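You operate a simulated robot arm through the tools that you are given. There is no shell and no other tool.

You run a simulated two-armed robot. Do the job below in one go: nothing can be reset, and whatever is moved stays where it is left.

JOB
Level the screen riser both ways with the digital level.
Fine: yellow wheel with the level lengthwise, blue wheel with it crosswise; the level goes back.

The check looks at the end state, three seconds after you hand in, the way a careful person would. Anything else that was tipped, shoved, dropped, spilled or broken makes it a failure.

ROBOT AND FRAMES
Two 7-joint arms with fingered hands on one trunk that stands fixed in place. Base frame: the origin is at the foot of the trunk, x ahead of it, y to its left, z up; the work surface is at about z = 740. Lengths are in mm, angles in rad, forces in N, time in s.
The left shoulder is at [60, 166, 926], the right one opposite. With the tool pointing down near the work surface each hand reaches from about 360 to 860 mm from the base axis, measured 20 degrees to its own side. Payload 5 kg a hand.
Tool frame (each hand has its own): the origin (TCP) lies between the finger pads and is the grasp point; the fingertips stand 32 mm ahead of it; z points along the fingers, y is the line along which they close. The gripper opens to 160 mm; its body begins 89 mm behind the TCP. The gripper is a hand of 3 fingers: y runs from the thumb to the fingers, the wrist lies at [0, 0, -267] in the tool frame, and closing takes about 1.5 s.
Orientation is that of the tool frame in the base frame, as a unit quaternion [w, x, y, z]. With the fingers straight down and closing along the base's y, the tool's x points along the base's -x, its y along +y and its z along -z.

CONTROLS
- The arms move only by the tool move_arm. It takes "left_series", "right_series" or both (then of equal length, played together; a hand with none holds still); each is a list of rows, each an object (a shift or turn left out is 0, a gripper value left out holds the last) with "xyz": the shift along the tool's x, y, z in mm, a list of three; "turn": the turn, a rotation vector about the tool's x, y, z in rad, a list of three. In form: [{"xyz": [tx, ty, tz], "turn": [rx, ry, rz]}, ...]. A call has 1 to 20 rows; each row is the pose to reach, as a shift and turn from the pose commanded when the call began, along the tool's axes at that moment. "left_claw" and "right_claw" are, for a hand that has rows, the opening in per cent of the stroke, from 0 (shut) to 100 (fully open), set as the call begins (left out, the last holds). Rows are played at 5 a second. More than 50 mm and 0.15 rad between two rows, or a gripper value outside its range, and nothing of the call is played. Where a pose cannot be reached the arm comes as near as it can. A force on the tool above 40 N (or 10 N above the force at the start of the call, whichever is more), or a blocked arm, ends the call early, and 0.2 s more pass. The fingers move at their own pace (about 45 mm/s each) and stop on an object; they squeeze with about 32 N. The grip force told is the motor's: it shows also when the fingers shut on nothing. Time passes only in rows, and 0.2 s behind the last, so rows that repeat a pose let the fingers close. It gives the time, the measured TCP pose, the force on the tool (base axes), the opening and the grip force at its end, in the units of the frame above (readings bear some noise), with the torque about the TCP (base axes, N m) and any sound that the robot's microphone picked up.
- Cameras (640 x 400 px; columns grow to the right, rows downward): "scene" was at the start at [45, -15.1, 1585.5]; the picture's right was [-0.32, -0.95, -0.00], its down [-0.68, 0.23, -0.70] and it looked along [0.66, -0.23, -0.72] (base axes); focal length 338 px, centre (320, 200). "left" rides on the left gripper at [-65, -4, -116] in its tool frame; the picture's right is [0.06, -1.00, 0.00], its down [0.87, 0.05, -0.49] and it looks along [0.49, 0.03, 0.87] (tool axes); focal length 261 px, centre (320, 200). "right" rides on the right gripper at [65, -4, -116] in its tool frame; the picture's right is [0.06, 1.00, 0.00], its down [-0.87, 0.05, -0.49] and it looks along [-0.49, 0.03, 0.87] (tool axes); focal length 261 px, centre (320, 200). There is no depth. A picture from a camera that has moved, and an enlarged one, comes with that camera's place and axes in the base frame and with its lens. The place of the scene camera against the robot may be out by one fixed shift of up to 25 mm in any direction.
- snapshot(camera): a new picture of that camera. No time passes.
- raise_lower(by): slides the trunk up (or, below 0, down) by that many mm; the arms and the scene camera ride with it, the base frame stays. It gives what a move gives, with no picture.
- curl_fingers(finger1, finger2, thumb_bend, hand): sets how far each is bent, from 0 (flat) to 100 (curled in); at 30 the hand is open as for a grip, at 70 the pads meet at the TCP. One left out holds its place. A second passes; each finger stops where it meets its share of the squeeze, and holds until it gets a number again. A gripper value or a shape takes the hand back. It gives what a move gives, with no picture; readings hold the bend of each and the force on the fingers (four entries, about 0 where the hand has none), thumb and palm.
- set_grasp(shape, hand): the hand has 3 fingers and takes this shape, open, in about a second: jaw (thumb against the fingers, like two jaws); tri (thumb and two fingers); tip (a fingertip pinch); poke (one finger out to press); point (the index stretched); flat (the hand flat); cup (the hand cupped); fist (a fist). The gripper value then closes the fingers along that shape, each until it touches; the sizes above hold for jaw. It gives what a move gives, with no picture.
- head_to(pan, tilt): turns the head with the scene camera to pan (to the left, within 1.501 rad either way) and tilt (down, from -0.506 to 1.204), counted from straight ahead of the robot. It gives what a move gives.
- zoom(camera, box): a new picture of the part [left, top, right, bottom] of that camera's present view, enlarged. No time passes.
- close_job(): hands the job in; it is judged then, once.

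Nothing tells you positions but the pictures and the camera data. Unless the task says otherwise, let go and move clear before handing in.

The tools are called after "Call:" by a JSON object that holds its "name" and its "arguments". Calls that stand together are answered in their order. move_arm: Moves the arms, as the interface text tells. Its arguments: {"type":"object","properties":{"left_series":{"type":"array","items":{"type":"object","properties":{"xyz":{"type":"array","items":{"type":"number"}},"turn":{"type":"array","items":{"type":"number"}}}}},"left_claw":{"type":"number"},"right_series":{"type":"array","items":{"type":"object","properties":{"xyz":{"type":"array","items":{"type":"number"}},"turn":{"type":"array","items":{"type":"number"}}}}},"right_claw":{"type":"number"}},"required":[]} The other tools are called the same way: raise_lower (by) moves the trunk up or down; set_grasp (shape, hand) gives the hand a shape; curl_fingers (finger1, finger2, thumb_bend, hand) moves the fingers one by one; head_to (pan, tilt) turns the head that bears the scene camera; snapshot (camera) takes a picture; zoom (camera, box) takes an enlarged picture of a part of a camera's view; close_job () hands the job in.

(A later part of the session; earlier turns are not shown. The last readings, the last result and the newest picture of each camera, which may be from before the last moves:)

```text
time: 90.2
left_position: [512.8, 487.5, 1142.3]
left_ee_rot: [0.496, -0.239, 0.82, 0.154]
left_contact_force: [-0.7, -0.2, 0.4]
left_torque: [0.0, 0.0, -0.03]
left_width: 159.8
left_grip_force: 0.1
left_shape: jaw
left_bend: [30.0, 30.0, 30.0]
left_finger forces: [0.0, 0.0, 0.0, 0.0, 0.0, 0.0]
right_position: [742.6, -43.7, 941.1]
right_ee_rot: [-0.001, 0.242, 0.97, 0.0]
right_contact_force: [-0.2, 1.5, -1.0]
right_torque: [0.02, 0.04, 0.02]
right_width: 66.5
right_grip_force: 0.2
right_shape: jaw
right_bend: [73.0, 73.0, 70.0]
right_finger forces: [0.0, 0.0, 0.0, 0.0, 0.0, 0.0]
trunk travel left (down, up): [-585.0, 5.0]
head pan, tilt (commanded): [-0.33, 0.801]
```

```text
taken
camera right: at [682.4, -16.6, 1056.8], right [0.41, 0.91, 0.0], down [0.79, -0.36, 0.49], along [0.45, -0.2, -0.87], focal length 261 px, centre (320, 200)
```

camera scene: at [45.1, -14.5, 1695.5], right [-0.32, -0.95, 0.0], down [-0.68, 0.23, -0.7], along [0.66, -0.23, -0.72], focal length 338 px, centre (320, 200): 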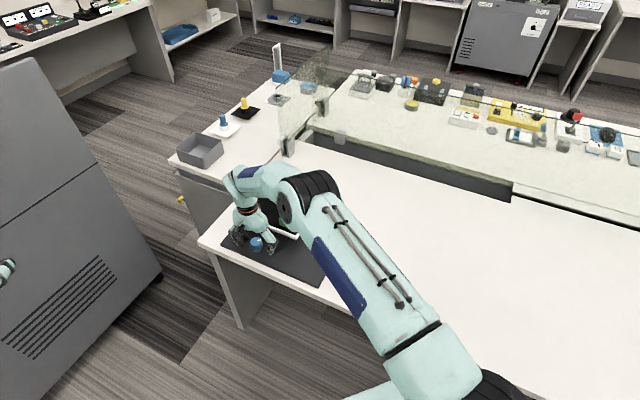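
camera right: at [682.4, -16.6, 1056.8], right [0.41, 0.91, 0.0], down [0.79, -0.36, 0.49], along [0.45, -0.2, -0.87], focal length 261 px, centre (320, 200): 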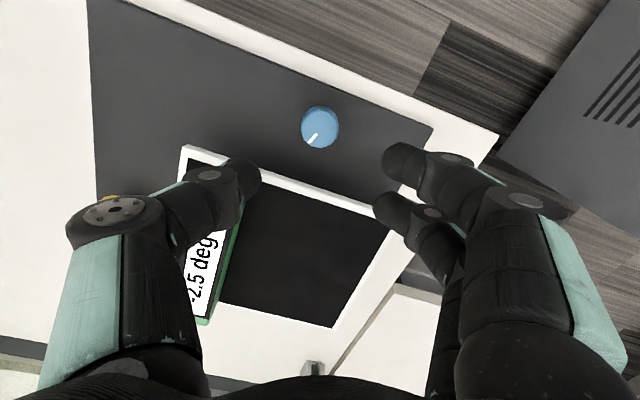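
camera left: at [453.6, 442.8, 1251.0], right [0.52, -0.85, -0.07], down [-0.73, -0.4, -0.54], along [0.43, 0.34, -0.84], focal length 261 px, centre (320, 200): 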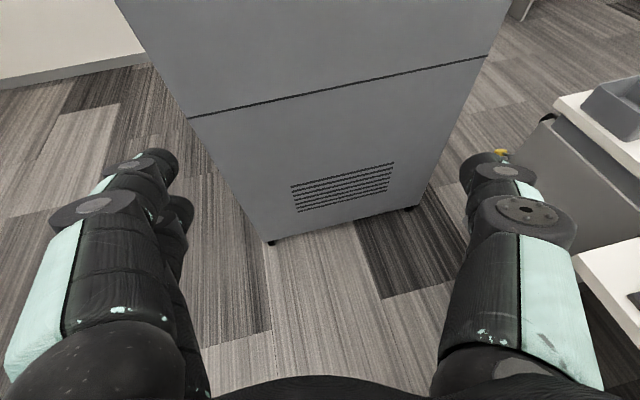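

Still -2.5° after 0.3 rad (0.5° display steps). I wind back to the start of the stroke, descend again, and do a larger stroke of -0.7 rad in the clear sector.

Call:
{"name": "move_arm", "arguments": {"right_series": [{"turn": [0, 0, 0.14]}, {"turn": [0, 0, 0.28]}, {"turn": [0, 0, 0.42]}, {"turn": [0, 0, 0.55]}, {"xyz": [0, 0, 45], "turn": [0, 0, 0.55]}, {"xyz": [0, 0, 90], "turn": [0, 0, 0.55]}, {"xyz": [0, 0, 130], "turn": [0, 0, 0.55]}, {"xyz": [0, 0, 151], "turn": [0, 0, 0.55]}, {"xyz": [0, 0, 151], "turn": [0, 0, 0.55]}]}}

Call:
{"name": "snapshot", "arguments": {"camera": "right"}}

```text
time: 92.2
left_position: [513.0, 486.6, 1141.3]
left_ee_rot: [0.496, -0.239, 0.821, 0.154]
left_contact_force: [0.1, -0.4, 0.0]
left_torque: [-0.02, -0.02, 0.01]
left_width: 159.8
left_grip_force: 0.0
left_shape: jaw
left_bend: [30.0, 30.0, 30.0]
left_finger forces: [0.1, 0.1, 0.1, 0.1, 0.0, 0.0]
right_position: [742.3, -44.7, 790.3]
right_ee_rot: [0.001, 0.497, 0.868, 0.001]
right_contact_force: [0.0, -0.5, 0.1]
right_torque: [0.02, 0.0, -0.03]
right_width: 66.9
right_grip_force: 0.1
right_shape: jaw
right_bend: [73.0, 73.0, 70.0]
right_finger forces: [0.0, 0.0, 0.0, 0.0, 0.1, 0.0]
trunk travel left (down, up): [-585.0, 5.0]
head pan, tilt (commanded): [-0.33, 0.801]
```

```text
taken
camera right: at [703.6, 9.6, 906.1], right [0.83, 0.56, 0.0], down [0.49, -0.72, 0.49], along [0.28, -0.41, -0.87], focal length 261 px, centre (320, 200)
```

right: 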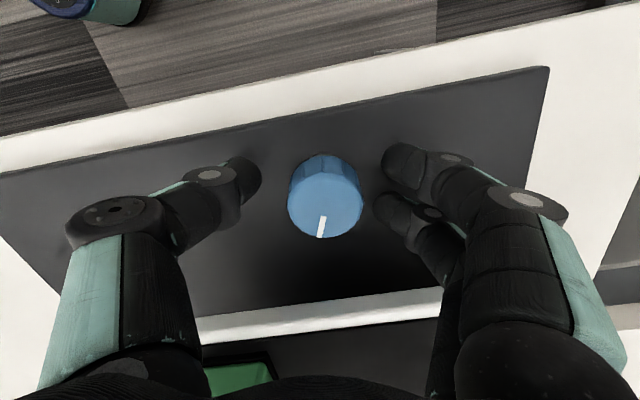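

Clear. I grip and turn -0.7 rad.

Call:
{"name": "move_arm", "arguments": {"right_series": [{"turn": [0, 0, 0]}, {"turn": [0, 0, 0]}, {"turn": [0, 0, 0]}, {"turn": [0, 0, 0]}, {"turn": [0, 0, 0]}, {"turn": [0, 0, 0]}, {"turn": [0, 0, -0.1]}, {"turn": [0, 0, -0.2]}, {"turn": [0, 0, -0.3]}, {"turn": [0, 0, -0.4]}, {"turn": [0, 0, -0.5]}, {"turn": [0, 0, -0.6]}, {"turn": [0, 0, -0.7]}, {"turn": [0, 0, -0.7]}], "right_claw": 0}}

Call:
{"name": "snapshot", "arguments": {"camera": "right"}}

Call:
{"name": "move_arm", "arguments": {"right_series": [{"xyz": [0, 0, 0]}, {"xyz": [0, 0, 0]}, {"xyz": [0, 0, 0]}, {"xyz": [0, 0, 0]}, {"xyz": [0, 0, -40]}, {"xyz": [0, 0, -85]}, {"xyz": [0, 0, -130]}, {"xyz": [0, 0, -151], "turn": [0, 0, 0.13]}, {"xyz": [0, 0, -151], "turn": [0, 0, 0.27]}, {"xyz": [0, 0, -151], "turn": [0, 0, 0.41]}, {"xyz": [0, 0, -151], "turn": [0, 0, 0.55]}, {"xyz": [0, 0, -151], "turn": [0, 0, 0.7]}, {"xyz": [0, 0, -151], "turn": [0, 0, 0.7]}], "right_claw": 42}}

Call:
{"name": "snapshot", "arguments": {"camera": "right"}}

```text
time: 95.2
left_position: [512.1, 486.1, 1140.9]
left_ee_rot: [0.497, -0.239, 0.82, 0.154]
left_contact_force: [0.0, -0.3, -0.2]
left_torque: [0.02, 0.03, 0.01]
left_width: 159.8
left_grip_force: 0.1
left_shape: jaw
left_bend: [30.0, 30.0, 30.0]
left_finger forces: [0.0, 0.0, 0.1, 0.1, 0.0, 0.0]
right_position: [742.9, -45.9, 790.3]
right_ee_rot: [0.0, 0.168, 0.986, -0.001]
right_contact_force: [-6.1, -6.7, -9.0]
right_torque: [-0.28, 0.12, -0.02]
right_width: 28.1
right_grip_force: 32.1
right_shape: jaw
right_bend: [73.0, 73.0, 70.0]
right_finger forces: [14.1, 14.1, 0.1, 0.0, 34.5, 0.1]
trunk travel left (down, up): [-585.0, 5.0]
head pan, tilt (commanded): [-0.33, 0.801]
```

```text
taken
camera right: at [678.5, -28.1, 906.0], right [0.27, 0.96, 0.0], down [0.84, -0.24, 0.49], along [0.47, -0.13, -0.87], focal length 261 px, centre (320, 200)
```

right: 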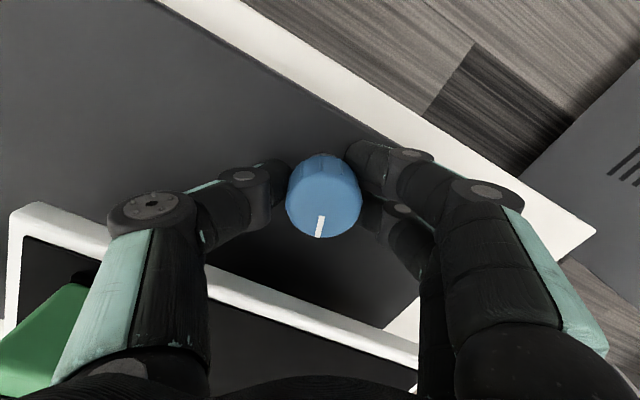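

```text
time: 98.0
left_position: [512.2, 487.2, 1141.5]
left_ee_rot: [0.496, -0.24, 0.821, 0.154]
left_contact_force: [0.2, 0.5, -0.1]
left_torque: [0.0, 0.01, 0.03]
left_width: 160.0
left_grip_force: 0.0
left_shape: jaw
left_bend: [30.0, 30.0, 30.0]
left_finger forces: [0.0, 0.0, 0.0, 0.1, 0.1, 0.0]
right_position: [741.9, -44.7, 941.2]
right_ee_rot: [0.001, 0.497, 0.868, 0.0]
right_contact_force: [-0.1, 0.8, -0.3]
right_torque: [-0.02, 0.01, -0.03]
right_width: 66.7
right_grip_force: 0.0
right_shape: jaw
right_bend: [73.0, 73.0, 70.0]
right_finger forces: [0.0, 0.1, 0.0, 0.0, 0.0, 0.0]
trunk travel left (down, up): [-585.0, 5.0]
head pan, tilt (commanded): [-0.33, 0.801]
```

```text
taken
camera right: at [704.8, 9.4, 1057.2], right [0.83, 0.56, 0.0], down [0.49, -0.72, 0.49], along [0.27, -0.41, -0.87], focal length 261 px, centre (320, 200)
```

right: 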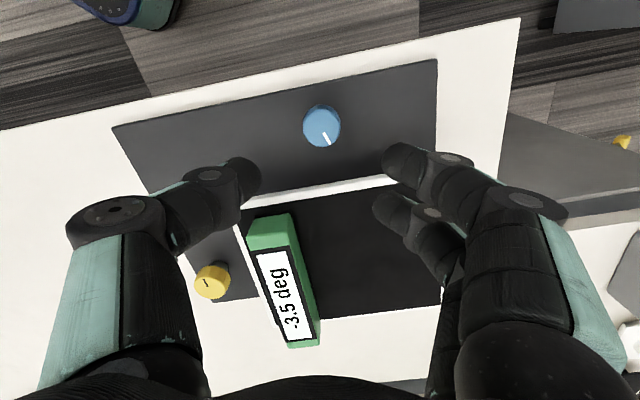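

Now -3.5°: for blue, this direction is wrong, so I need about +3.8 rad clockwise. I set up positive strokes from ψ=0.335 to 1.035 without lifting in between.

Call:
{"name": "move_arm", "arguments": {"right_series": [{"turn": [0, 0, -0.14]}, {"turn": [0, 0, -0.28]}, {"turn": [0, 0, -0.42]}, {"turn": [0, 0, -0.56]}, {"turn": [0, 0, -0.7]}, {"xyz": [0, 0, 45], "turn": [0, 0, -0.7]}, {"xyz": [0, 0, 90], "turn": [0, 0, -0.7]}, {"xyz": [0, 0, 130], "turn": [0, 0, -0.7]}, {"xyz": [0, 0, 150], "turn": [0, 0, -0.7]}, {"xyz": [0, 0, 150], "turn": [0, 0, -0.7]}]}}

Call:
{"name": "snapshot", "arguments": {"camera": "right"}}

```text
time: 100.2
left_position: [512.4, 487.3, 1140.4]
left_ee_rot: [0.496, -0.239, 0.821, 0.154]
left_contact_force: [0.5, 0.7, -0.5]
left_torque: [0.0, 0.0, -0.04]
left_width: 160.0
left_grip_force: 0.0
left_shape: jaw
left_bend: [30.0, 30.0, 30.0]
left_finger forces: [0.0, 0.1, 0.1, 0.0, 0.0, 0.0]
right_position: [742.4, -42.9, 792.2]
right_ee_rot: [0.0, 0.169, 0.986, 0.0]
right_contact_force: [0.3, -0.3, 0.2]
right_torque: [0.0, -0.03, 0.02]
right_width: 66.5
right_grip_force: 0.0
right_shape: jaw
right_bend: [73.0, 73.0, 70.0]
right_finger forces: [0.1, 0.0, 0.1, 0.0, 0.1, 0.1]
trunk travel left (down, up): [-585.0, 5.0]
head pan, tilt (commanded): [-0.33, 0.801]
```

```text
taken
camera right: at [678.5, -25.6, 908.1], right [0.27, 0.96, 0.0], down [0.84, -0.24, 0.49], along [0.47, -0.13, -0.87], focal length 261 px, centre (320, 200)
```

right: 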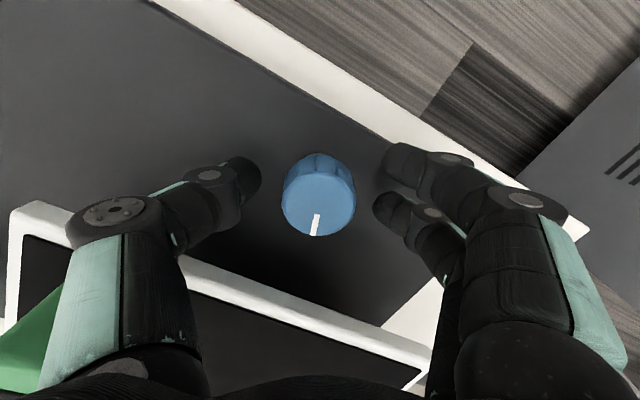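

Clear. Stroke 1: grip, turn +0.7.

Call:
{"name": "move_arm", "arguments": {"right_series": [{"turn": [0, 0, 0]}, {"turn": [0, 0, 0]}, {"turn": [0, 0, 0]}, {"turn": [0, 0, 0]}, {"turn": [0, 0, 0]}, {"turn": [0, 0, 0]}, {"turn": [0, 0, 0.1]}, {"turn": [0, 0, 0.2]}, {"turn": [0, 0, 0.3]}, {"turn": [0, 0, 0.4]}, {"turn": [0, 0, 0.5]}, {"turn": [0, 0, 0.6]}, {"turn": [0, 0, 0.7]}, {"turn": [0, 0, 0.7]}], "right_claw": 0}}

Call:
{"name": "snapshot", "arguments": {"camera": "right"}}

```text
time: 103.2
left_position: [512.5, 488.6, 1141.2]
left_ee_rot: [0.496, -0.24, 0.82, 0.155]
left_contact_force: [0.2, -0.3, -0.3]
left_torque: [0.01, 0.0, 0.01]
left_width: 160.0
left_grip_force: 0.0
left_shape: jaw
left_bend: [30.0, 30.0, 30.0]
left_finger forces: [0.0, 0.0, 0.0, 0.0, 0.0, 0.1]
right_position: [742.8, -42.5, 791.9]
right_ee_rot: [0.001, 0.496, 0.868, 0.001]
right_contact_force: [3.7, 9.8, 2.7]
right_torque: [0.2, -0.04, 0.03]
right_width: 28.5
right_grip_force: 32.5
right_shape: jaw
right_bend: [72.0, 73.0, 70.0]
right_finger forces: [18.2, 16.9, 0.1, 0.0, 27.8, 0.0]
trunk travel left (down, up): [-585.0, 5.0]
head pan, tilt (commanded): [-0.33, 0.801]
```

```text
taken
camera right: at [705.4, 11.2, 907.9], right [0.83, 0.56, 0.0], down [0.49, -0.72, 0.49], along [0.28, -0.41, -0.87], focal length 261 px, centre (320, 200)
```

right: 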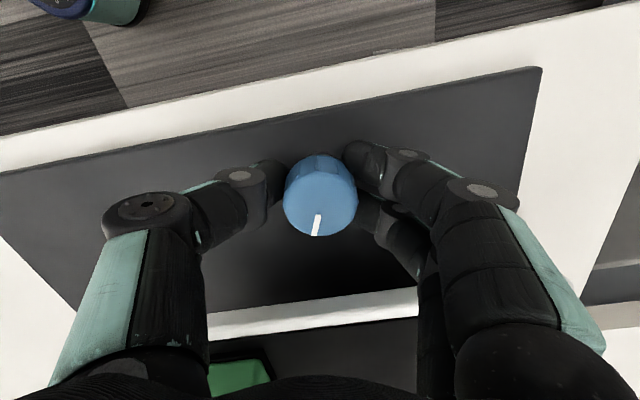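

Worked, with small forces. I swing back and do stroke 2.

Call:
{"name": "move_arm", "arguments": {"right_series": [{"turn": [0, 0, 0]}, {"turn": [0, 0, 0]}, {"turn": [0, 0, 0]}, {"turn": [0, 0, 0]}, {"turn": [0, 0, -0.14]}, {"turn": [0, 0, -0.28]}, {"turn": [0, 0, -0.42]}, {"turn": [0, 0, -0.56]}, {"turn": [0, 0, -0.7]}, {"turn": [0, 0, -0.7]}], "right_claw": 42}}

Call:
{"name": "move_arm", "arguments": {"right_series": [{"turn": [0, 0, 0]}, {"turn": [0, 0, 0]}, {"turn": [0, 0, 0]}, {"turn": [0, 0, 0]}, {"turn": [0, 0, 0]}, {"turn": [0, 0, 0]}, {"turn": [0, 0, 0.1]}, {"turn": [0, 0, 0.2]}, {"turn": [0, 0, 0.3]}, {"turn": [0, 0, 0.4]}, {"turn": [0, 0, 0.5]}, {"turn": [0, 0, 0.6]}, {"turn": [0, 0, 0.7]}, {"turn": [0, 0, 0.7]}], "right_claw": 0}}

Call:
{"name": "snapshot", "arguments": {"camera": "right"}}

```text
time: 105.4
left_position: [514.3, 487.5, 1140.7]
left_ee_rot: [0.496, -0.239, 0.82, 0.154]
left_contact_force: [0.6, -0.4, 0.1]
left_torque: [0.0, -0.03, -0.02]
left_width: 159.8
left_grip_force: 0.1
left_shape: jaw
left_bend: [30.0, 30.0, 30.0]
left_finger forces: [0.0, 0.1, 0.1, 0.0, 0.1, 0.1]
right_position: [741.9, -45.2, 792.3]
right_ee_rot: [0.0, 0.169, 0.986, 0.0]
right_contact_force: [0.6, 0.1, 0.4]
right_torque: [0.0, 0.0, -0.02]
right_width: 66.7
right_grip_force: 0.0
right_shape: jaw
right_bend: [73.0, 73.0, 70.0]
right_finger forces: [0.0, 0.1, 0.0, 0.1, 0.0, 0.0]
trunk travel left (down, up): [-585.0, 5.0]
head pan, tilt (commanded): [-0.33, 0.801]
```

```text
time: 108.4
left_position: [512.3, 488.3, 1141.0]
left_ee_rot: [0.496, -0.239, 0.821, 0.153]
left_contact_force: [0.3, 0.0, 0.2]
left_torque: [0.04, 0.0, -0.01]
left_width: 159.9
left_grip_force: 0.1
left_shape: jaw
left_bend: [30.0, 30.0, 30.0]
left_finger forces: [0.0, 0.0, 0.1, 0.0, 0.0, 0.0]
right_position: [743.2, -43.0, 791.4]
right_ee_rot: [0.0, 0.496, 0.868, 0.0]
right_contact_force: [1.8, 3.8, -1.4]
right_torque: [0.05, 0.05, 0.0]
right_width: 28.5
right_grip_force: 31.9
right_shape: jaw
right_bend: [72.0, 73.0, 70.0]
right_finger forces: [15.7, 15.0, 0.1, 0.0, 28.0, 0.0]
trunk travel left (down, up): [-585.0, 5.0]
head pan, tilt (commanded): [-0.33, 0.801]
```

```text
taken
camera right: at [705.0, 10.4, 907.4], right [0.83, 0.56, 0.0], down [0.49, -0.72, 0.49], along [0.28, -0.41, -0.87], focal length 261 px, centre (320, 200)
```

right: 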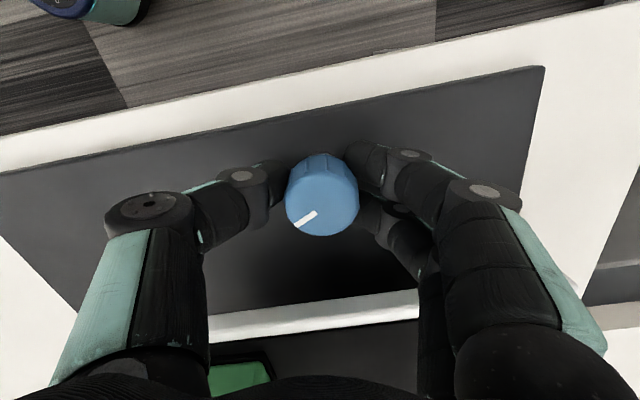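

Smooth. Strokes 3 and 4.

Call:
{"name": "move_arm", "arguments": {"right_series": [{"turn": [0, 0, 0]}, {"turn": [0, 0, 0]}, {"turn": [0, 0, 0]}, {"turn": [0, 0, 0]}, {"turn": [0, 0, -0.14]}, {"turn": [0, 0, -0.28]}, {"turn": [0, 0, -0.42]}, {"turn": [0, 0, -0.56]}, {"turn": [0, 0, -0.7]}, {"turn": [0, 0, -0.7]}], "right_claw": 42}}

Call:
{"name": "move_arm", "arguments": {"right_series": [{"turn": [0, 0, 0]}, {"turn": [0, 0, 0]}, {"turn": [0, 0, 0]}, {"turn": [0, 0, 0]}, {"turn": [0, 0, 0]}, {"turn": [0, 0, 0]}, {"turn": [0, 0, 0.1]}, {"turn": [0, 0, 0.2]}, {"turn": [0, 0, 0.3]}, {"turn": [0, 0, 0.4]}, {"turn": [0, 0, 0.5]}, {"turn": [0, 0, 0.6]}, {"turn": [0, 0, 0.7]}, {"turn": [0, 0, 0.7]}], "right_claw": 0}}

Call:
{"name": "move_arm", "arguments": {"right_series": [{"turn": [0, 0, 0]}, {"turn": [0, 0, 0]}, {"turn": [0, 0, 0]}, {"turn": [0, 0, 0]}, {"turn": [0, 0, -0.14]}, {"turn": [0, 0, -0.28]}, {"turn": [0, 0, -0.42]}, {"turn": [0, 0, -0.56]}, {"turn": [0, 0, -0.7]}, {"turn": [0, 0, -0.7]}], "right_claw": 42}}

Call:
{"name": "snapshot", "arguments": {"camera": "right"}}

```text
time: 110.6
left_position: [512.0, 488.2, 1141.7]
left_ee_rot: [0.497, -0.239, 0.82, 0.154]
left_contact_force: [0.1, -0.3, -0.1]
left_torque: [-0.01, 0.0, 0.04]
left_width: 159.9
left_grip_force: 0.0
left_shape: jaw
left_bend: [30.0, 30.0, 30.0]
left_finger forces: [0.0, 0.0, 0.1, 0.0, 0.0, 0.1]
right_position: [742.0, -45.8, 790.4]
right_ee_rot: [0.0, 0.168, 0.986, 0.0]
right_contact_force: [-0.5, 0.1, 0.5]
right_torque: [0.02, 0.02, 0.01]
right_width: 66.5
right_grip_force: 0.0
right_shape: jaw
right_bend: [73.0, 73.0, 70.0]
right_finger forces: [0.0, 0.0, 0.0, 0.0, 0.1, 0.0]
trunk travel left (down, up): [-585.0, 5.0]
head pan, tilt (commanded): [-0.33, 0.801]
```

```text
time: 113.6
left_position: [512.4, 488.1, 1140.3]
left_ee_rot: [0.497, -0.239, 0.82, 0.154]
left_contact_force: [0.4, 0.0, -0.8]
left_torque: [-0.02, -0.04, 0.01]
left_width: 160.0
left_grip_force: 0.0
left_shape: jaw
left_bend: [30.0, 30.0, 30.0]
left_finger forces: [0.0, 0.0, 0.0, 0.1, 0.0, 0.0]
right_position: [743.0, -43.3, 790.1]
right_ee_rot: [-0.001, 0.497, 0.868, 0.001]
right_contact_force: [0.7, 2.1, -5.0]
right_torque: [0.01, 0.02, 0.02]
right_width: 28.8
right_grip_force: 31.7
right_shape: jaw
right_bend: [73.0, 73.0, 70.0]
right_finger forces: [15.4, 16.0, 0.0, 0.0, 28.4, 0.0]
trunk travel left (down, up): [-585.0, 5.0]
head pan, tilt (commanded): [-0.33, 0.801]
```

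```text
time: 115.8
left_position: [512.5, 487.1, 1141.9]
left_ee_rot: [0.496, -0.239, 0.821, 0.153]
left_contact_force: [-0.8, 0.5, 0.7]
left_torque: [0.0, 0.01, -0.02]
left_width: 160.1
left_grip_force: 0.1
left_shape: jaw
left_bend: [30.0, 30.0, 30.0]
left_finger forces: [0.0, 0.0, 0.0, 0.0, 0.0, 0.0]
right_position: [743.4, -44.3, 790.5]
right_ee_rot: [-0.001, 0.167, 0.986, 0.001]
right_contact_force: [0.2, -0.1, 0.5]
right_torque: [0.0, -0.01, 0.01]
right_width: 66.7
right_grip_force: 0.0
right_shape: jaw
right_bend: [73.0, 73.0, 70.0]
right_finger forces: [0.0, 0.0, 0.1, 0.0, 0.0, 0.1]
trunk travel left (down, up): [-585.0, 5.0]
head pan, tilt (commanded): [-0.33, 0.801]
```

```text
taken
camera right: at [678.9, -26.8, 906.8], right [0.27, 0.96, 0.0], down [0.84, -0.24, 0.49], along [0.47, -0.13, -0.87], focal length 261 px, centre (320, 200)
```

right: 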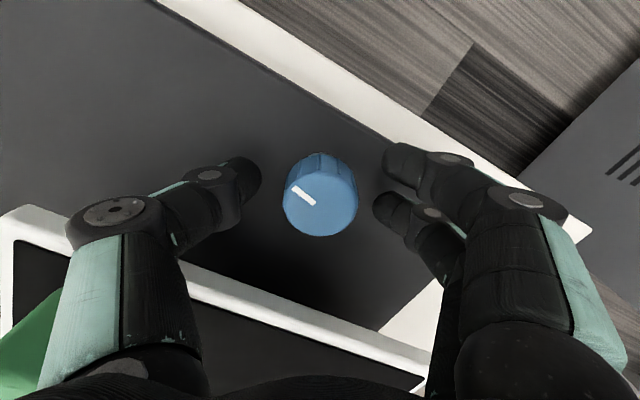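

Three strokes done (net +1.1). Stroke 4, then I lift to read.

Call:
{"name": "move_arm", "arguments": {"right_series": [{"turn": [0, 0, 0]}, {"turn": [0, 0, 0]}, {"turn": [0, 0, 0]}, {"turn": [0, 0, 0]}, {"turn": [0, 0, 0]}, {"turn": [0, 0, 0]}, {"turn": [0, 0, 0.1]}, {"turn": [0, 0, 0.2]}, {"turn": [0, 0, 0.3]}, {"turn": [0, 0, 0.4]}, {"turn": [0, 0, 0.5]}, {"turn": [0, 0, 0.6]}, {"turn": [0, 0, 0.7]}, {"turn": [0, 0, 0.7]}], "right_claw": 0}}

Call:
{"name": "move_arm", "arguments": {"right_series": [{"xyz": [0, 0, 0]}, {"xyz": [0, 0, 0]}, {"xyz": [0, 0, 0]}, {"xyz": [0, 0, 0]}, {"xyz": [0, 0, -40]}, {"xyz": [0, 0, -85]}, {"xyz": [0, 0, -130]}, {"xyz": [0, 0, -130]}], "right_claw": 42}}

Call:
{"name": "snapshot", "arguments": {"camera": "right"}}

```text
time: 118.8
left_position: [513.2, 488.7, 1140.9]
left_ee_rot: [0.497, -0.238, 0.82, 0.153]
left_contact_force: [0.2, 0.7, 0.7]
left_torque: [-0.03, -0.02, 0.01]
left_width: 160.1
left_grip_force: 0.0
left_shape: jaw
left_bend: [30.0, 30.0, 30.0]
left_finger forces: [0.0, 0.0, 0.0, 0.1, 0.1, 0.1]
right_position: [741.7, -43.6, 789.9]
right_ee_rot: [0.0, 0.496, 0.869, 0.001]
right_contact_force: [1.4, 3.9, -8.3]
right_torque: [0.05, 0.01, 0.01]
right_width: 28.2
right_grip_force: 31.9
right_shape: jaw
right_bend: [72.0, 73.0, 70.0]
right_finger forces: [16.1, 14.8, 0.0, 0.0, 27.3, 0.1]
trunk travel left (down, up): [-585.0, 5.0]
head pan, tilt (commanded): [-0.33, 0.801]
```

```text
time: 120.6
left_position: [514.1, 487.2, 1140.4]
left_ee_rot: [0.497, -0.238, 0.82, 0.154]
left_contact_force: [0.1, 0.3, -0.4]
left_torque: [-0.03, 0.0, 0.04]
left_width: 159.7
left_grip_force: 0.1
left_shape: jaw
left_bend: [30.0, 30.0, 30.0]
left_finger forces: [0.0, 0.1, 0.0, 0.0, 0.0, 0.0]
right_position: [742.6, -44.3, 920.3]
right_ee_rot: [0.0, 0.497, 0.868, 0.0]
right_contact_force: [-0.4, -0.4, -0.2]
right_torque: [0.0, -0.01, 0.0]
right_width: 66.8
right_grip_force: 0.1
right_shape: jaw
right_bend: [73.0, 73.0, 70.0]
right_finger forces: [0.0, 0.0, 0.0, 0.0, 0.1, 0.0]
trunk travel left (down, up): [-585.0, 5.0]
head pan, tilt (commanded): [-0.33, 0.801]
```

```text
taken
camera right: at [705.3, 10.3, 1035.9], right [0.83, 0.56, 0.0], down [0.49, -0.72, 0.49], along [0.28, -0.41, -0.87], focal length 261 px, centre (320, 200)
```

right: 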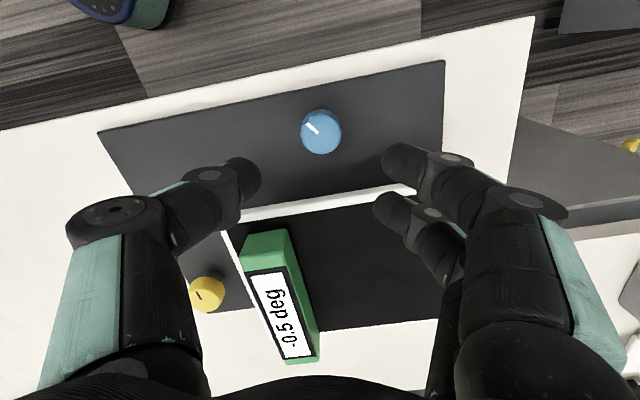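

It reads -0.5° at net +1.8 rad. I continue with a +0.4 rad stroke and read again.

Call:
{"name": "move_arm", "arguments": {"right_series": [{"turn": [0, 0, -0.14]}, {"turn": [0, 0, -0.28]}, {"turn": [0, 0, -0.42]}, {"turn": [0, 0, -0.56]}, {"turn": [0, 0, -0.7]}, {"xyz": [0, 0, 45], "turn": [0, 0, -0.7]}, {"xyz": [0, 0, 90], "turn": [0, 0, -0.7]}, {"xyz": [0, 0, 130], "turn": [0, 0, -0.7]}, {"xyz": [0, 0, 130], "turn": [0, 0, -0.7]}]}}

Call:
{"name": "move_arm", "arguments": {"right_series": [{"turn": [0, 0, 0]}, {"turn": [0, 0, 0]}, {"turn": [0, 0, 0]}, {"turn": [0, 0, 0]}, {"turn": [0, 0, 0]}, {"turn": [0, 0, 0]}, {"turn": [0, 0, 0.1]}, {"turn": [0, 0, 0.2]}, {"turn": [0, 0, 0.3]}, {"turn": [0, 0, 0.4]}, {"turn": [0, 0, 0.4]}], "right_claw": 0}}

Call:
{"name": "move_arm", "arguments": {"right_series": [{"xyz": [0, 0, 0]}, {"xyz": [0, 0, 0]}, {"xyz": [0, 0, 0]}, {"xyz": [0, 0, 0]}, {"xyz": [0, 0, -40]}, {"xyz": [0, 0, -85]}, {"xyz": [0, 0, -130], "turn": [0, 0, 0.1]}, {"xyz": [0, 0, -130], "turn": [0, 0, 0.2]}, {"xyz": [0, 0, -130], "turn": [0, 0, 0.3]}, {"xyz": [0, 0, -130], "turn": [0, 0, 0.3]}], "right_claw": 42}}

Call:
{"name": "snapshot", "arguments": {"camera": "right"}}

```text
time: 122.6
left_position: [512.3, 487.5, 1140.9]
left_ee_rot: [0.496, -0.239, 0.821, 0.154]
left_contact_force: [0.4, -0.2, -0.3]
left_torque: [0.0, 0.05, -0.03]
left_width: 159.9
left_grip_force: 0.0
left_shape: jaw
left_bend: [30.0, 30.0, 30.0]
left_finger forces: [0.0, 0.0, 0.0, 0.1, 0.0, 0.1]
right_position: [741.4, -46.1, 791.0]
right_ee_rot: [0.0, 0.168, 0.986, 0.0]
right_contact_force: [0.1, 0.3, 0.3]
right_torque: [0.02, 0.0, 0.01]
right_width: 66.8
right_grip_force: 0.0
right_shape: jaw
right_bend: [73.0, 73.0, 70.0]
right_finger forces: [0.0, 0.0, 0.0, 0.0, 0.1, 0.0]
trunk travel left (down, up): [-585.0, 5.0]
head pan, tilt (commanded): [-0.33, 0.801]
```

```text
time: 125.0
left_position: [512.1, 487.6, 1142.0]
left_ee_rot: [0.496, -0.238, 0.821, 0.154]
left_contact_force: [0.9, 0.2, 0.6]
left_torque: [0.0, 0.01, -0.04]
left_width: 159.8
left_grip_force: 0.0
left_shape: jaw
left_bend: [30.0, 30.0, 30.0]
left_finger forces: [0.0, 0.0, 0.0, 0.0, 0.0, 0.1]
right_position: [742.0, -44.2, 790.9]
right_ee_rot: [0.0, 0.362, 0.932, 0.0]
right_contact_force: [-1.9, 0.7, -0.1]
right_torque: [-0.06, 0.1, 0.0]
right_width: 28.7
right_grip_force: 31.9
right_shape: jaw
right_bend: [73.0, 73.0, 70.0]
right_finger forces: [13.3, 14.8, 0.0, 0.0, 29.7, 0.0]
trunk travel left (down, up): [-585.0, 5.0]
head pan, tilt (commanded): [-0.33, 0.801]
```

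```text
time: 127.2
left_position: [512.5, 488.1, 1140.5]
left_ee_rot: [0.496, -0.238, 0.821, 0.153]
left_contact_force: [-1.1, 0.2, 0.5]
left_torque: [-0.03, -0.02, 0.0]
left_width: 159.9
left_grip_force: 0.1
left_shape: jaw
left_bend: [30.0, 30.0, 30.0]
left_finger forces: [0.1, 0.0, 0.0, 0.1, 0.0, 0.0]
right_position: [742.2, -44.2, 921.8]
right_ee_rot: [0.0, 0.497, 0.868, 0.001]
right_contact_force: [-0.9, 1.3, 0.2]
right_torque: [-0.01, 0.01, -0.01]
right_width: 66.9
right_grip_force: 0.1
right_shape: jaw
right_bend: [73.0, 73.0, 70.0]
right_finger forces: [0.0, 0.0, 0.0, 0.0, 0.0, 0.0]
trunk travel left (down, up): [-585.0, 5.0]
head pan, tilt (commanded): [-0.33, 0.801]
```

```text
taken
camera right: at [704.3, 9.7, 1036.9], right [0.83, 0.56, 0.0], down [0.49, -0.72, 0.49], along [0.28, -0.41, -0.87], focal length 261 px, centre (320, 200)
```

right: 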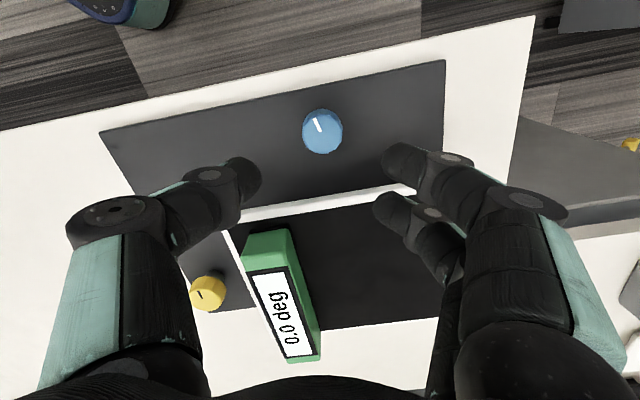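

It reads 0.0° at net +2.2. Now I find the upper edge of the zero band: +0.3 more.

Call:
{"name": "move_arm", "arguments": {"right_series": [{"turn": [0, 0, -0.14]}, {"turn": [0, 0, -0.28]}, {"turn": [0, 0, -0.42]}, {"turn": [0, 0, -0.56]}, {"turn": [0, 0, -0.7]}, {"xyz": [0, 0, 45], "turn": [0, 0, -0.7]}, {"xyz": [0, 0, 90], "turn": [0, 0, -0.7]}, {"xyz": [0, 0, 130], "turn": [0, 0, -0.7]}, {"xyz": [0, 0, 130], "turn": [0, 0, -0.7]}]}}

Call:
{"name": "move_arm", "arguments": {"right_series": [{"turn": [0, 0, 0]}, {"turn": [0, 0, 0]}, {"turn": [0, 0, 0]}, {"turn": [0, 0, 0]}, {"turn": [0, 0, 0]}, {"turn": [0, 0, 0]}, {"turn": [0, 0, 0.1]}, {"turn": [0, 0, 0.2]}, {"turn": [0, 0, 0.3]}, {"turn": [0, 0, 0.3]}], "right_claw": 0}}

Call:
{"name": "move_arm", "arguments": {"right_series": [{"xyz": [0, 0, 0]}, {"xyz": [0, 0, 0]}, {"xyz": [0, 0, 0]}, {"xyz": [0, 0, 0]}, {"xyz": [0, 0, -40]}, {"xyz": [0, 0, -85]}, {"xyz": [0, 0, -130], "turn": [0, 0, 0.1]}, {"xyz": [0, 0, -130], "turn": [0, 0, 0.2]}, {"xyz": [0, 0, -130], "turn": [0, 0, 0.3]}, {"xyz": [0, 0, -130], "turn": [0, 0, 0.4]}, {"xyz": [0, 0, -130], "turn": [0, 0, 0.4]}], "right_claw": 42}}

Call:
{"name": "snapshot", "arguments": {"camera": "right"}}

```text
time: 129.2
left_position: [512.6, 488.0, 1141.9]
left_ee_rot: [0.497, -0.239, 0.82, 0.154]
left_contact_force: [-0.2, 0.0, -0.2]
left_torque: [-0.01, 0.0, -0.03]
left_width: 159.8
left_grip_force: 0.0
left_shape: jaw
left_bend: [30.0, 30.0, 30.0]
left_finger forces: [0.0, 0.0, 0.1, 0.0, 0.0, 0.0]
right_position: [739.7, -43.4, 791.5]
right_ee_rot: [0.0, 0.169, 0.986, -0.001]
right_contact_force: [0.3, 1.1, -0.4]
right_torque: [0.01, -0.03, 0.01]
right_width: 66.6
right_grip_force: 0.1
right_shape: jaw
right_bend: [73.0, 73.0, 70.0]
right_finger forces: [0.0, 0.1, 0.1, 0.0, 0.0, 0.0]
trunk travel left (down, up): [-585.0, 5.0]
head pan, tilt (commanded): [-0.33, 0.801]
```

```text
time: 131.4
left_position: [512.4, 486.9, 1141.4]
left_ee_rot: [0.496, -0.238, 0.821, 0.153]
left_contact_force: [-0.2, -0.2, 0.0]
left_torque: [0.0, 0.0, -0.01]
left_width: 159.9
left_grip_force: 0.1
left_shape: jaw
left_bend: [30.0, 30.0, 30.0]
left_finger forces: [0.1, 0.0, 0.1, 0.0, 0.1, 0.0]
right_position: [741.5, -42.0, 791.0]
right_ee_rot: [0.0, 0.313, 0.95, 0.0]
right_contact_force: [-6.2, 3.5, 1.9]
right_torque: [0.02, 0.18, 0.02]
right_width: 28.5
right_grip_force: 32.5
right_shape: jaw
right_bend: [72.0, 73.0, 70.0]
right_finger forces: [14.1, 14.6, 0.0, 0.0, 29.7, 0.1]
trunk travel left (down, up): [-585.0, 5.0]
head pan, tilt (commanded): [-0.33, 0.801]
```

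```text
time: 133.8
left_position: [513.2, 488.1, 1141.6]
left_ee_rot: [0.495, -0.239, 0.821, 0.154]
left_contact_force: [-0.7, -0.2, 0.4]
left_torque: [0.0, -0.03, -0.01]
left_width: 159.8
left_grip_force: 0.2
left_shape: jaw
left_bend: [30.0, 30.0, 30.0]
left_finger forces: [0.0, 0.0, 0.0, 0.0, 0.0, 0.1]
right_position: [742.3, -45.1, 920.7]
right_ee_rot: [0.0, 0.497, 0.868, 0.0]
right_contact_force: [-0.7, -0.4, -0.8]
right_torque: [0.03, -0.02, 0.0]
right_width: 66.8
right_grip_force: 0.0
right_shape: jaw
right_bend: [73.0, 73.0, 70.0]
right_finger forces: [0.0, 0.0, 0.0, 0.1, 0.0, 0.1]
trunk travel left (down, up): [-585.0, 5.0]
head pan, tilt (commanded): [-0.33, 0.801]
```

```text
taken
camera right: at [704.3, 9.9, 1037.3], right [0.83, 0.56, 0.0], down [0.49, -0.72, 0.49], along [0.28, -0.41, -0.87], focal length 261 px, centre (320, 200)
```

right: 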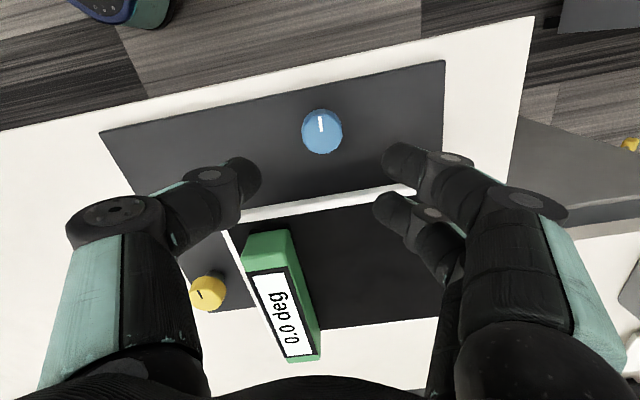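

Still 0.0° at +2.5. Another +0.12.

Call:
{"name": "move_arm", "arguments": {"right_series": [{"turn": [0, 0, -0.13]}, {"turn": [0, 0, -0.26]}, {"turn": [0, 0, -0.4]}, {"xyz": [0, 0, 45], "turn": [0, 0, -0.4]}, {"xyz": [0, 0, 90], "turn": [0, 0, -0.4]}, {"xyz": [0, 0, 130], "turn": [0, 0, -0.4]}, {"xyz": [0, 0, 130], "turn": [0, 0, -0.4]}]}}

Call:
{"name": "move_arm", "arguments": {"right_series": [{"turn": [0, 0, 0]}, {"turn": [0, 0, 0]}, {"turn": [0, 0, 0]}, {"turn": [0, 0, 0]}, {"turn": [0, 0, 0]}, {"turn": [0, 0, 0]}, {"turn": [0, 0, 0.06]}, {"turn": [0, 0, 0.12]}, {"turn": [0, 0, 0.12]}], "right_claw": 0}}

Call:
{"name": "move_arm", "arguments": {"right_series": [{"xyz": [0, 0, 0]}, {"xyz": [0, 0, 0]}, {"xyz": [0, 0, 0]}, {"xyz": [0, 0, 0]}, {"xyz": [0, 0, -40]}, {"xyz": [0, 0, -85]}, {"xyz": [0, 0, -130], "turn": [0, 0, 0.1]}, {"xyz": [0, 0, -130], "turn": [0, 0, 0.2]}, {"xyz": [0, 0, -130], "turn": [0, 0, 0.28]}, {"xyz": [0, 0, -130], "turn": [0, 0, 0.28]}], "right_claw": 42}}

Call:
{"name": "snapshot", "arguments": {"camera": "right"}}

```text
time: 135.4
left_position: [513.8, 487.2, 1141.6]
left_ee_rot: [0.496, -0.239, 0.821, 0.153]
left_contact_force: [0.0, 0.1, -0.1]
left_torque: [0.03, -0.01, 0.0]
left_width: 160.0
left_grip_force: 0.1
left_shape: jaw
left_bend: [30.0, 30.0, 30.0]
left_finger forces: [0.0, 0.0, 0.0, 0.1, 0.0, 0.0]
right_position: [745.6, -44.6, 791.3]
right_ee_rot: [0.001, 0.313, 0.95, -0.001]
right_contact_force: [0.5, 0.0, -0.5]
right_torque: [-0.04, 0.0, 0.02]
right_width: 66.6
right_grip_force: 0.1
right_shape: jaw
right_bend: [73.0, 73.0, 70.0]
right_finger forces: [0.0, 0.0, 0.0, 0.0, 0.1, 0.0]
trunk travel left (down, up): [-585.0, 5.0]
head pan, tilt (commanded): [-0.33, 0.801]
```

```text
time: 137.4
left_position: [513.2, 487.3, 1141.0]
left_ee_rot: [0.497, -0.238, 0.82, 0.154]
left_contact_force: [0.1, 0.0, 1.1]
left_torque: [0.0, -0.01, 0.01]
left_width: 160.1
left_grip_force: 0.0
left_shape: jaw
left_bend: [30.0, 30.0, 30.0]
left_finger forces: [0.1, 0.0, 0.1, 0.1, 0.0, 0.0]
right_position: [744.4, -43.4, 790.0]
right_ee_rot: [0.0, 0.37, 0.929, 0.0]
right_contact_force: [4.6, 1.3, -9.6]
right_torque: [0.0, -0.06, -0.01]
right_width: 28.1
right_grip_force: 32.1
right_shape: jaw
right_bend: [72.0, 72.0, 70.0]
right_finger forces: [15.4, 16.2, 0.1, 0.0, 28.0, 0.1]
trunk travel left (down, up): [-585.0, 5.0]
head pan, tilt (commanded): [-0.33, 0.801]
```

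```text
time: 139.6
left_position: [512.6, 487.2, 1142.0]
left_ee_rot: [0.496, -0.238, 0.821, 0.153]
left_contact_force: [0.3, -0.2, -0.2]
left_torque: [0.03, 0.01, -0.02]
left_width: 159.7
left_grip_force: 0.0
left_shape: jaw
left_bend: [30.0, 30.0, 30.0]
left_finger forces: [0.1, 0.1, 0.0, 0.0, 0.1, 0.0]
right_position: [742.8, -44.9, 920.3]
right_ee_rot: [0.0, 0.496, 0.868, 0.0]
right_contact_force: [0.3, -0.2, 0.0]
right_torque: [-0.03, 0.02, -0.02]
right_width: 66.8
right_grip_force: 0.0
right_shape: jaw
right_bend: [73.0, 73.0, 70.0]
right_finger forces: [0.1, 0.1, 0.0, 0.0, 0.0, 0.1]
trunk travel left (down, up): [-585.0, 5.0]
head pan, tilt (commanded): [-0.33, 0.801]
```

```text
taken
camera right: at [704.5, 9.5, 1036.8], right [0.83, 0.56, 0.0], down [0.49, -0.72, 0.49], along [0.28, -0.41, -0.87], focal length 261 px, centre (320, 200)
```

right: 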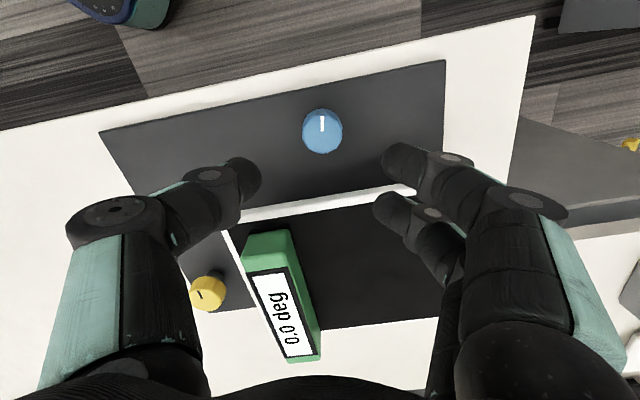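

Still 0.0° at about +2.62. I zoom on the wheel mark to track its true angle.

Call:
{"name": "zoom", "arguments": {"camera": "right", "box": [290, 100, 355, 165]}}

Call:
{"name": "zoom", "arguments": {"camera": "right", "box": [230, 220, 340, 370]}}

```text
6.15 times, centred on (322, 132) of right
camera zoom: at [704.5, 9.5, 1036.8], right [0.83, 0.56, 0.0], down [0.49, -0.72, 0.49], along [0.28, -0.41, -0.87], focal length 1604 px, centre (305, 615)
```

zoom: 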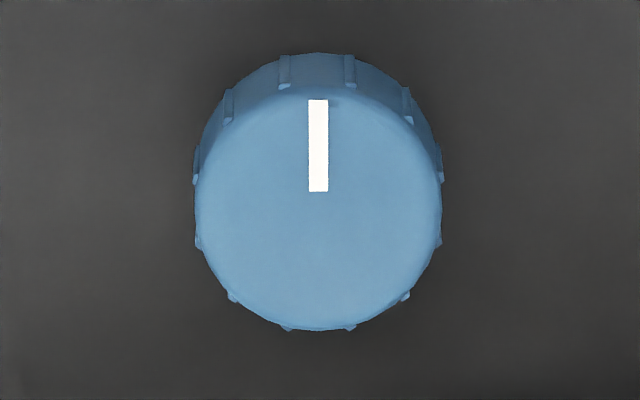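

```text
2.67 times, centred on (285, 295) of right
camera zoom: at [704.5, 9.5, 1036.8], right [0.83, 0.56, 0.0], down [0.49, -0.72, 0.49], along [0.28, -0.41, -0.87], focal length 695 px, centre (413, -53)
```

zoom: 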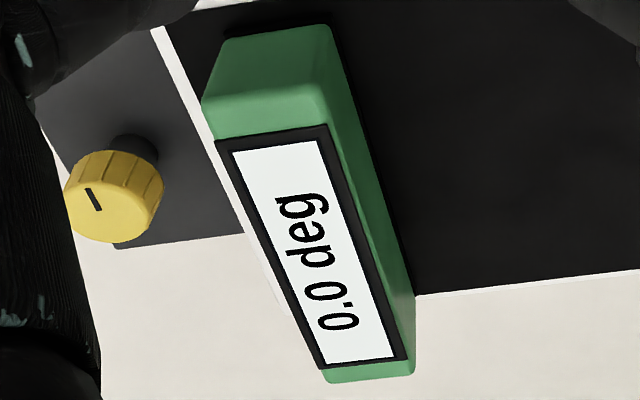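

The mark points straight up at net +2.62. One more +0.1 rad step.

Call:
{"name": "move_arm", "arguments": {"right_series": [{"turn": [0, 0, -0.13]}, {"turn": [0, 0, -0.26]}, {"turn": [0, 0, -0.4]}, {"xyz": [0, 0, 45], "turn": [0, 0, -0.4]}, {"xyz": [0, 0, 90], "turn": [0, 0, -0.4]}, {"xyz": [0, 0, 130], "turn": [0, 0, -0.4]}, {"xyz": [0, 0, 130], "turn": [0, 0, -0.4]}]}}

Call:
{"name": "move_arm", "arguments": {"right_series": [{"turn": [0, 0, 0]}, {"turn": [0, 0, 0]}, {"turn": [0, 0, 0]}, {"turn": [0, 0, 0]}, {"turn": [0, 0, 0]}, {"turn": [0, 0, 0]}, {"turn": [0, 0, 0.05]}, {"turn": [0, 0, 0.1]}, {"turn": [0, 0, 0.1]}], "right_claw": 0}}

Call:
{"name": "move_arm", "arguments": {"right_series": [{"xyz": [0, 0, 0]}, {"xyz": [0, 0, 0]}, {"xyz": [0, 0, 0]}, {"xyz": [0, 0, 0]}, {"xyz": [0, 0, -40]}, {"xyz": [0, 0, -85]}, {"xyz": [0, 0, -130], "turn": [0, 0, 0.1]}, {"xyz": [0, 0, -130], "turn": [0, 0, 0.2]}, {"xyz": [0, 0, -130], "turn": [0, 0, 0.3]}, {"xyz": [0, 0, -130], "turn": [0, 0, 0.3]}], "right_claw": 42}}

Call:
{"name": "zoom", "arguments": {"camera": "right", "box": [290, 100, 355, 165]}}

Call:
{"name": "zoom", "arguments": {"camera": "right", "box": [230, 220, 340, 370]}}

```text
time: 141.2
left_position: [513.2, 488.1, 1142.1]
left_ee_rot: [0.496, -0.238, 0.821, 0.153]
left_contact_force: [-0.8, 0.9, -0.6]
left_torque: [-0.03, 0.01, -0.01]
left_width: 159.9
left_grip_force: 0.1
left_shape: jaw
left_bend: [30.0, 30.0, 30.0]
left_finger forces: [0.0, 0.0, 0.0, 0.0, 0.0, 0.0]
right_position: [745.1, -45.0, 789.5]
right_ee_rot: [0.0, 0.313, 0.95, 0.0]
right_contact_force: [-1.3, -0.5, 0.6]
right_torque: [0.0, -0.02, 0.03]
right_width: 66.4
right_grip_force: 0.1
right_shape: jaw
right_bend: [73.0, 73.0, 70.0]
right_finger forces: [0.0, 0.0, 0.1, 0.0, 0.0, 0.0]
trunk travel left (down, up): [-585.0, 5.0]
head pan, tilt (commanded): [-0.33, 0.801]
```

```text
time: 143.2
left_position: [512.6, 486.7, 1140.4]
left_ee_rot: [0.496, -0.239, 0.82, 0.154]
left_contact_force: [-0.5, -0.4, 1.2]
left_torque: [-0.04, 0.02, -0.01]
left_width: 159.9
left_grip_force: 0.0
left_shape: jaw
left_bend: [30.0, 30.0, 30.0]
left_finger forces: [0.0, 0.1, 0.1, 0.0, 0.0, 0.1]
right_position: [743.3, -44.3, 790.9]
right_ee_rot: [0.0, 0.361, 0.932, 0.0]
right_contact_force: [3.7, 2.4, -8.7]
right_torque: [0.0, -0.04, 0.06]
right_width: 27.9
right_grip_force: 32.1
right_shape: jaw
right_bend: [72.0, 72.0, 70.0]
right_finger forces: [13.9, 16.0, 0.0, 0.0, 27.9, 0.1]
trunk travel left (down, up): [-585.0, 5.0]
head pan, tilt (commanded): [-0.33, 0.801]
```

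```text
time: 145.4
left_position: [513.3, 487.0, 1141.8]
left_ee_rot: [0.497, -0.239, 0.82, 0.154]
left_contact_force: [-0.2, 0.3, -0.6]
left_torque: [-0.01, 0.02, -0.01]
left_width: 159.7
left_grip_force: 0.0
left_shape: jaw
left_bend: [30.0, 30.0, 30.0]
left_finger forces: [0.1, 0.0, 0.1, 0.0, 0.0, 0.0]
right_position: [741.9, -45.6, 922.6]
right_ee_rot: [0.0, 0.495, 0.869, 0.001]
right_contact_force: [-1.0, -0.3, 0.4]
right_torque: [0.03, 0.02, 0.03]
right_width: 66.8
right_grip_force: 0.1
right_shape: jaw
right_bend: [73.0, 73.0, 70.0]
right_finger forces: [0.0, 0.0, 0.0, 0.0, 0.1, 0.0]
trunk travel left (down, up): [-585.0, 5.0]
head pan, tilt (commanded): [-0.33, 0.801]
```

```text
6.15 times, centred on (322, 132) of right
camera zoom: at [704.5, 9.7, 1037.5], right [0.83, 0.56, 0.0], down [0.49, -0.72, 0.49], along [0.28, -0.41, -0.87], focal length 1604 px, centre (305, 615)
```

zoom: 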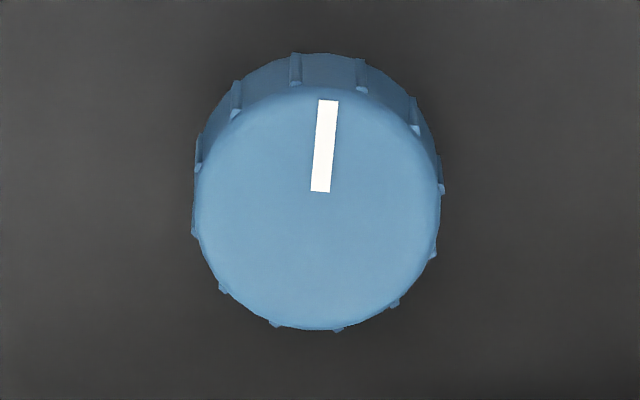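

```text
2.67 times, centred on (285, 295) of right
camera zoom: at [704.5, 9.7, 1037.5], right [0.83, 0.56, 0.0], down [0.49, -0.72, 0.49], along [0.28, -0.41, -0.87], focal length 695 px, centre (413, -53)
```

zoom: 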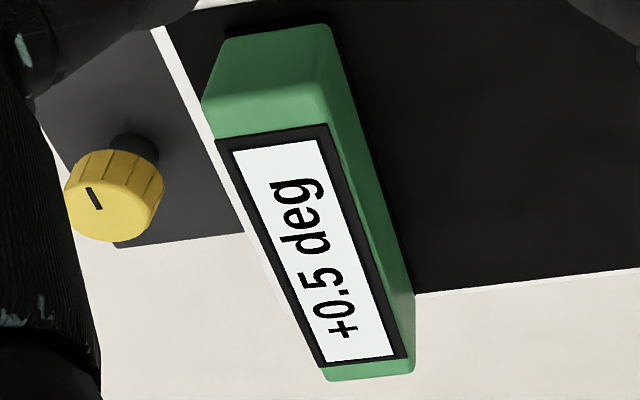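

It flips to +0.5° between +2.62 and +2.72, so the rate is about 1°/rad and the middle is near +2.42. I turn back -0.30.

Call:
{"name": "move_arm", "arguments": {"right_series": [{"turn": [0, 0, -0.1]}, {"turn": [0, 0, -0.15]}, {"xyz": [0, 0, 45], "turn": [0, 0, -0.15]}, {"xyz": [0, 0, 90], "turn": [0, 0, -0.15]}, {"xyz": [0, 0, 130], "turn": [0, 0, -0.15]}, {"xyz": [0, 0, 130], "turn": [0, 0, -0.15]}]}}

Call:
{"name": "move_arm", "arguments": {"right_series": [{"turn": [0, 0, 0]}, {"turn": [0, 0, 0]}, {"turn": [0, 0, 0]}, {"turn": [0, 0, 0]}, {"turn": [0, 0, 0]}, {"turn": [0, 0, 0]}, {"turn": [0, 0, -0.1]}, {"turn": [0, 0, -0.2]}, {"turn": [0, 0, -0.3]}, {"turn": [0, 0, -0.3]}], "right_claw": 0}}

Call:
{"name": "move_arm", "arguments": {"right_series": [{"xyz": [0, 0, 0]}, {"xyz": [0, 0, 0]}, {"xyz": [0, 0, 0]}, {"xyz": [0, 0, 0]}, {"xyz": [0, 0, -40]}, {"xyz": [0, 0, -85]}, {"xyz": [0, 0, -130], "turn": [0, 0, 0.13]}, {"xyz": [0, 0, -130], "turn": [0, 0, 0.26]}, {"xyz": [0, 0, -130], "turn": [0, 0, 0.38]}, {"xyz": [0, 0, -130], "turn": [0, 0, 0.45]}, {"xyz": [0, 0, -130], "turn": [0, 0, 0.45]}], "right_claw": 42}}

Call:
{"name": "zoom", "arguments": {"camera": "right", "box": [290, 100, 355, 165]}}

Call:
{"name": "zoom", "arguments": {"camera": "right", "box": [230, 220, 340, 370]}}

```text
time: 146.8
left_position: [513.2, 486.7, 1142.0]
left_ee_rot: [0.496, -0.239, 0.821, 0.153]
left_contact_force: [-0.4, -0.1, -0.1]
left_torque: [0.01, 0.0, -0.02]
left_width: 159.8
left_grip_force: 0.1
left_shape: jaw
left_bend: [30.0, 30.0, 30.0]
left_finger forces: [0.1, 0.0, 0.1, 0.1, 0.1, 0.0]
right_position: [742.7, -44.8, 791.0]
right_ee_rot: [0.0, 0.429, 0.903, 0.001]
right_contact_force: [-0.8, -0.1, 0.0]
right_torque: [-0.01, 0.01, 0.03]
right_width: 66.7
right_grip_force: 0.0
right_shape: jaw
right_bend: [73.0, 73.0, 70.0]
right_finger forces: [0.0, 0.1, 0.0, 0.0, 0.0, 0.0]
trunk travel left (down, up): [-585.0, 5.0]
head pan, tilt (commanded): [-0.33, 0.801]
```

```text
time: 149.0
left_position: [513.0, 486.1, 1141.4]
left_ee_rot: [0.497, -0.238, 0.82, 0.154]
left_contact_force: [-0.1, 0.4, -1.0]
left_torque: [0.01, 0.0, 0.02]
left_width: 160.0
left_grip_force: 0.0
left_shape: jaw
left_bend: [30.0, 30.0, 30.0]
left_finger forces: [0.0, 0.0, 0.0, 0.1, 0.0, 0.0]
right_position: [742.5, -44.5, 791.1]
right_ee_rot: [0.0, 0.289, 0.957, 0.0]
right_contact_force: [3.6, -3.4, -3.7]
right_torque: [-0.11, -0.04, 0.01]
right_width: 29.0
right_grip_force: 31.7
right_shape: jaw
right_bend: [73.0, 73.0, 70.0]
right_finger forces: [13.4, 15.1, 0.1, 0.1, 29.4, 0.0]
trunk travel left (down, up): [-585.0, 5.0]
head pan, tilt (commanded): [-0.33, 0.801]
```

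```text
time: 151.4
left_position: [513.2, 487.6, 1142.5]
left_ee_rot: [0.497, -0.239, 0.82, 0.154]
left_contact_force: [-0.2, -0.4, 0.3]
left_torque: [0.03, -0.01, -0.01]
left_width: 159.8
left_grip_force: 0.1
left_shape: jaw
left_bend: [30.0, 30.0, 30.0]
left_finger forces: [0.1, 0.0, 0.0, 0.0, 0.0, 0.0]
right_position: [742.1, -43.8, 920.7]
right_ee_rot: [0.0, 0.496, 0.868, 0.0]
right_contact_force: [0.0, 0.3, 0.4]
right_torque: [0.0, 0.0, 0.03]
right_width: 66.6
right_grip_force: 0.0
right_shape: jaw
right_bend: [73.0, 73.0, 70.0]
right_finger forces: [0.1, 0.0, 0.0, 0.0, 0.0, 0.1]
trunk travel left (down, up): [-585.0, 5.0]
head pan, tilt (commanded): [-0.33, 0.801]
```

```text
6.15 times, centred on (322, 132) of right
camera zoom: at [705.5, 10.6, 1037.2], right [0.83, 0.56, 0.0], down [0.49, -0.72, 0.49], along [0.28, -0.41, -0.87], focal length 1604 px, centre (305, 615)
```

zoom: 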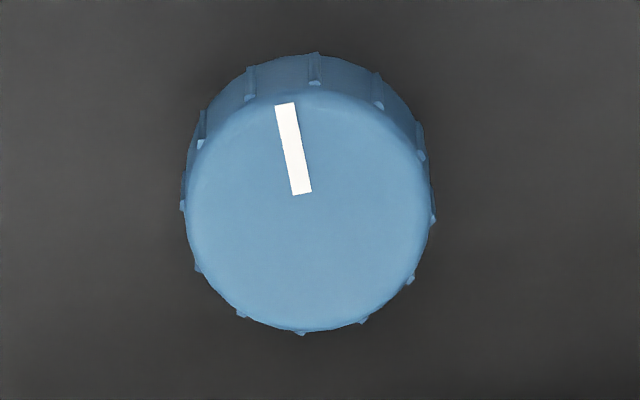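

```text
2.67 times, centred on (285, 295) of right
camera zoom: at [705.5, 10.6, 1037.2], right [0.83, 0.56, 0.0], down [0.49, -0.72, 0.49], along [0.28, -0.41, -0.87], focal length 695 px, centre (413, -53)
```

zoom: 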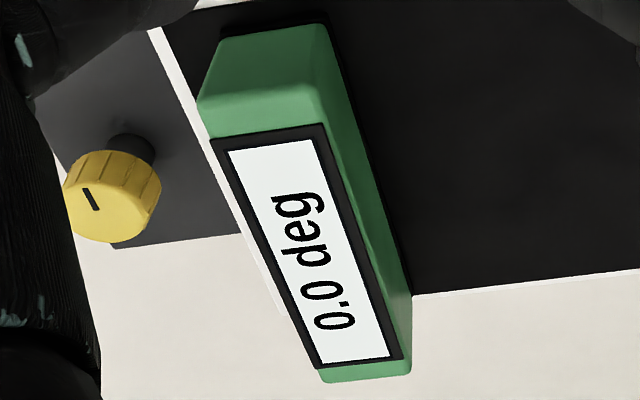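

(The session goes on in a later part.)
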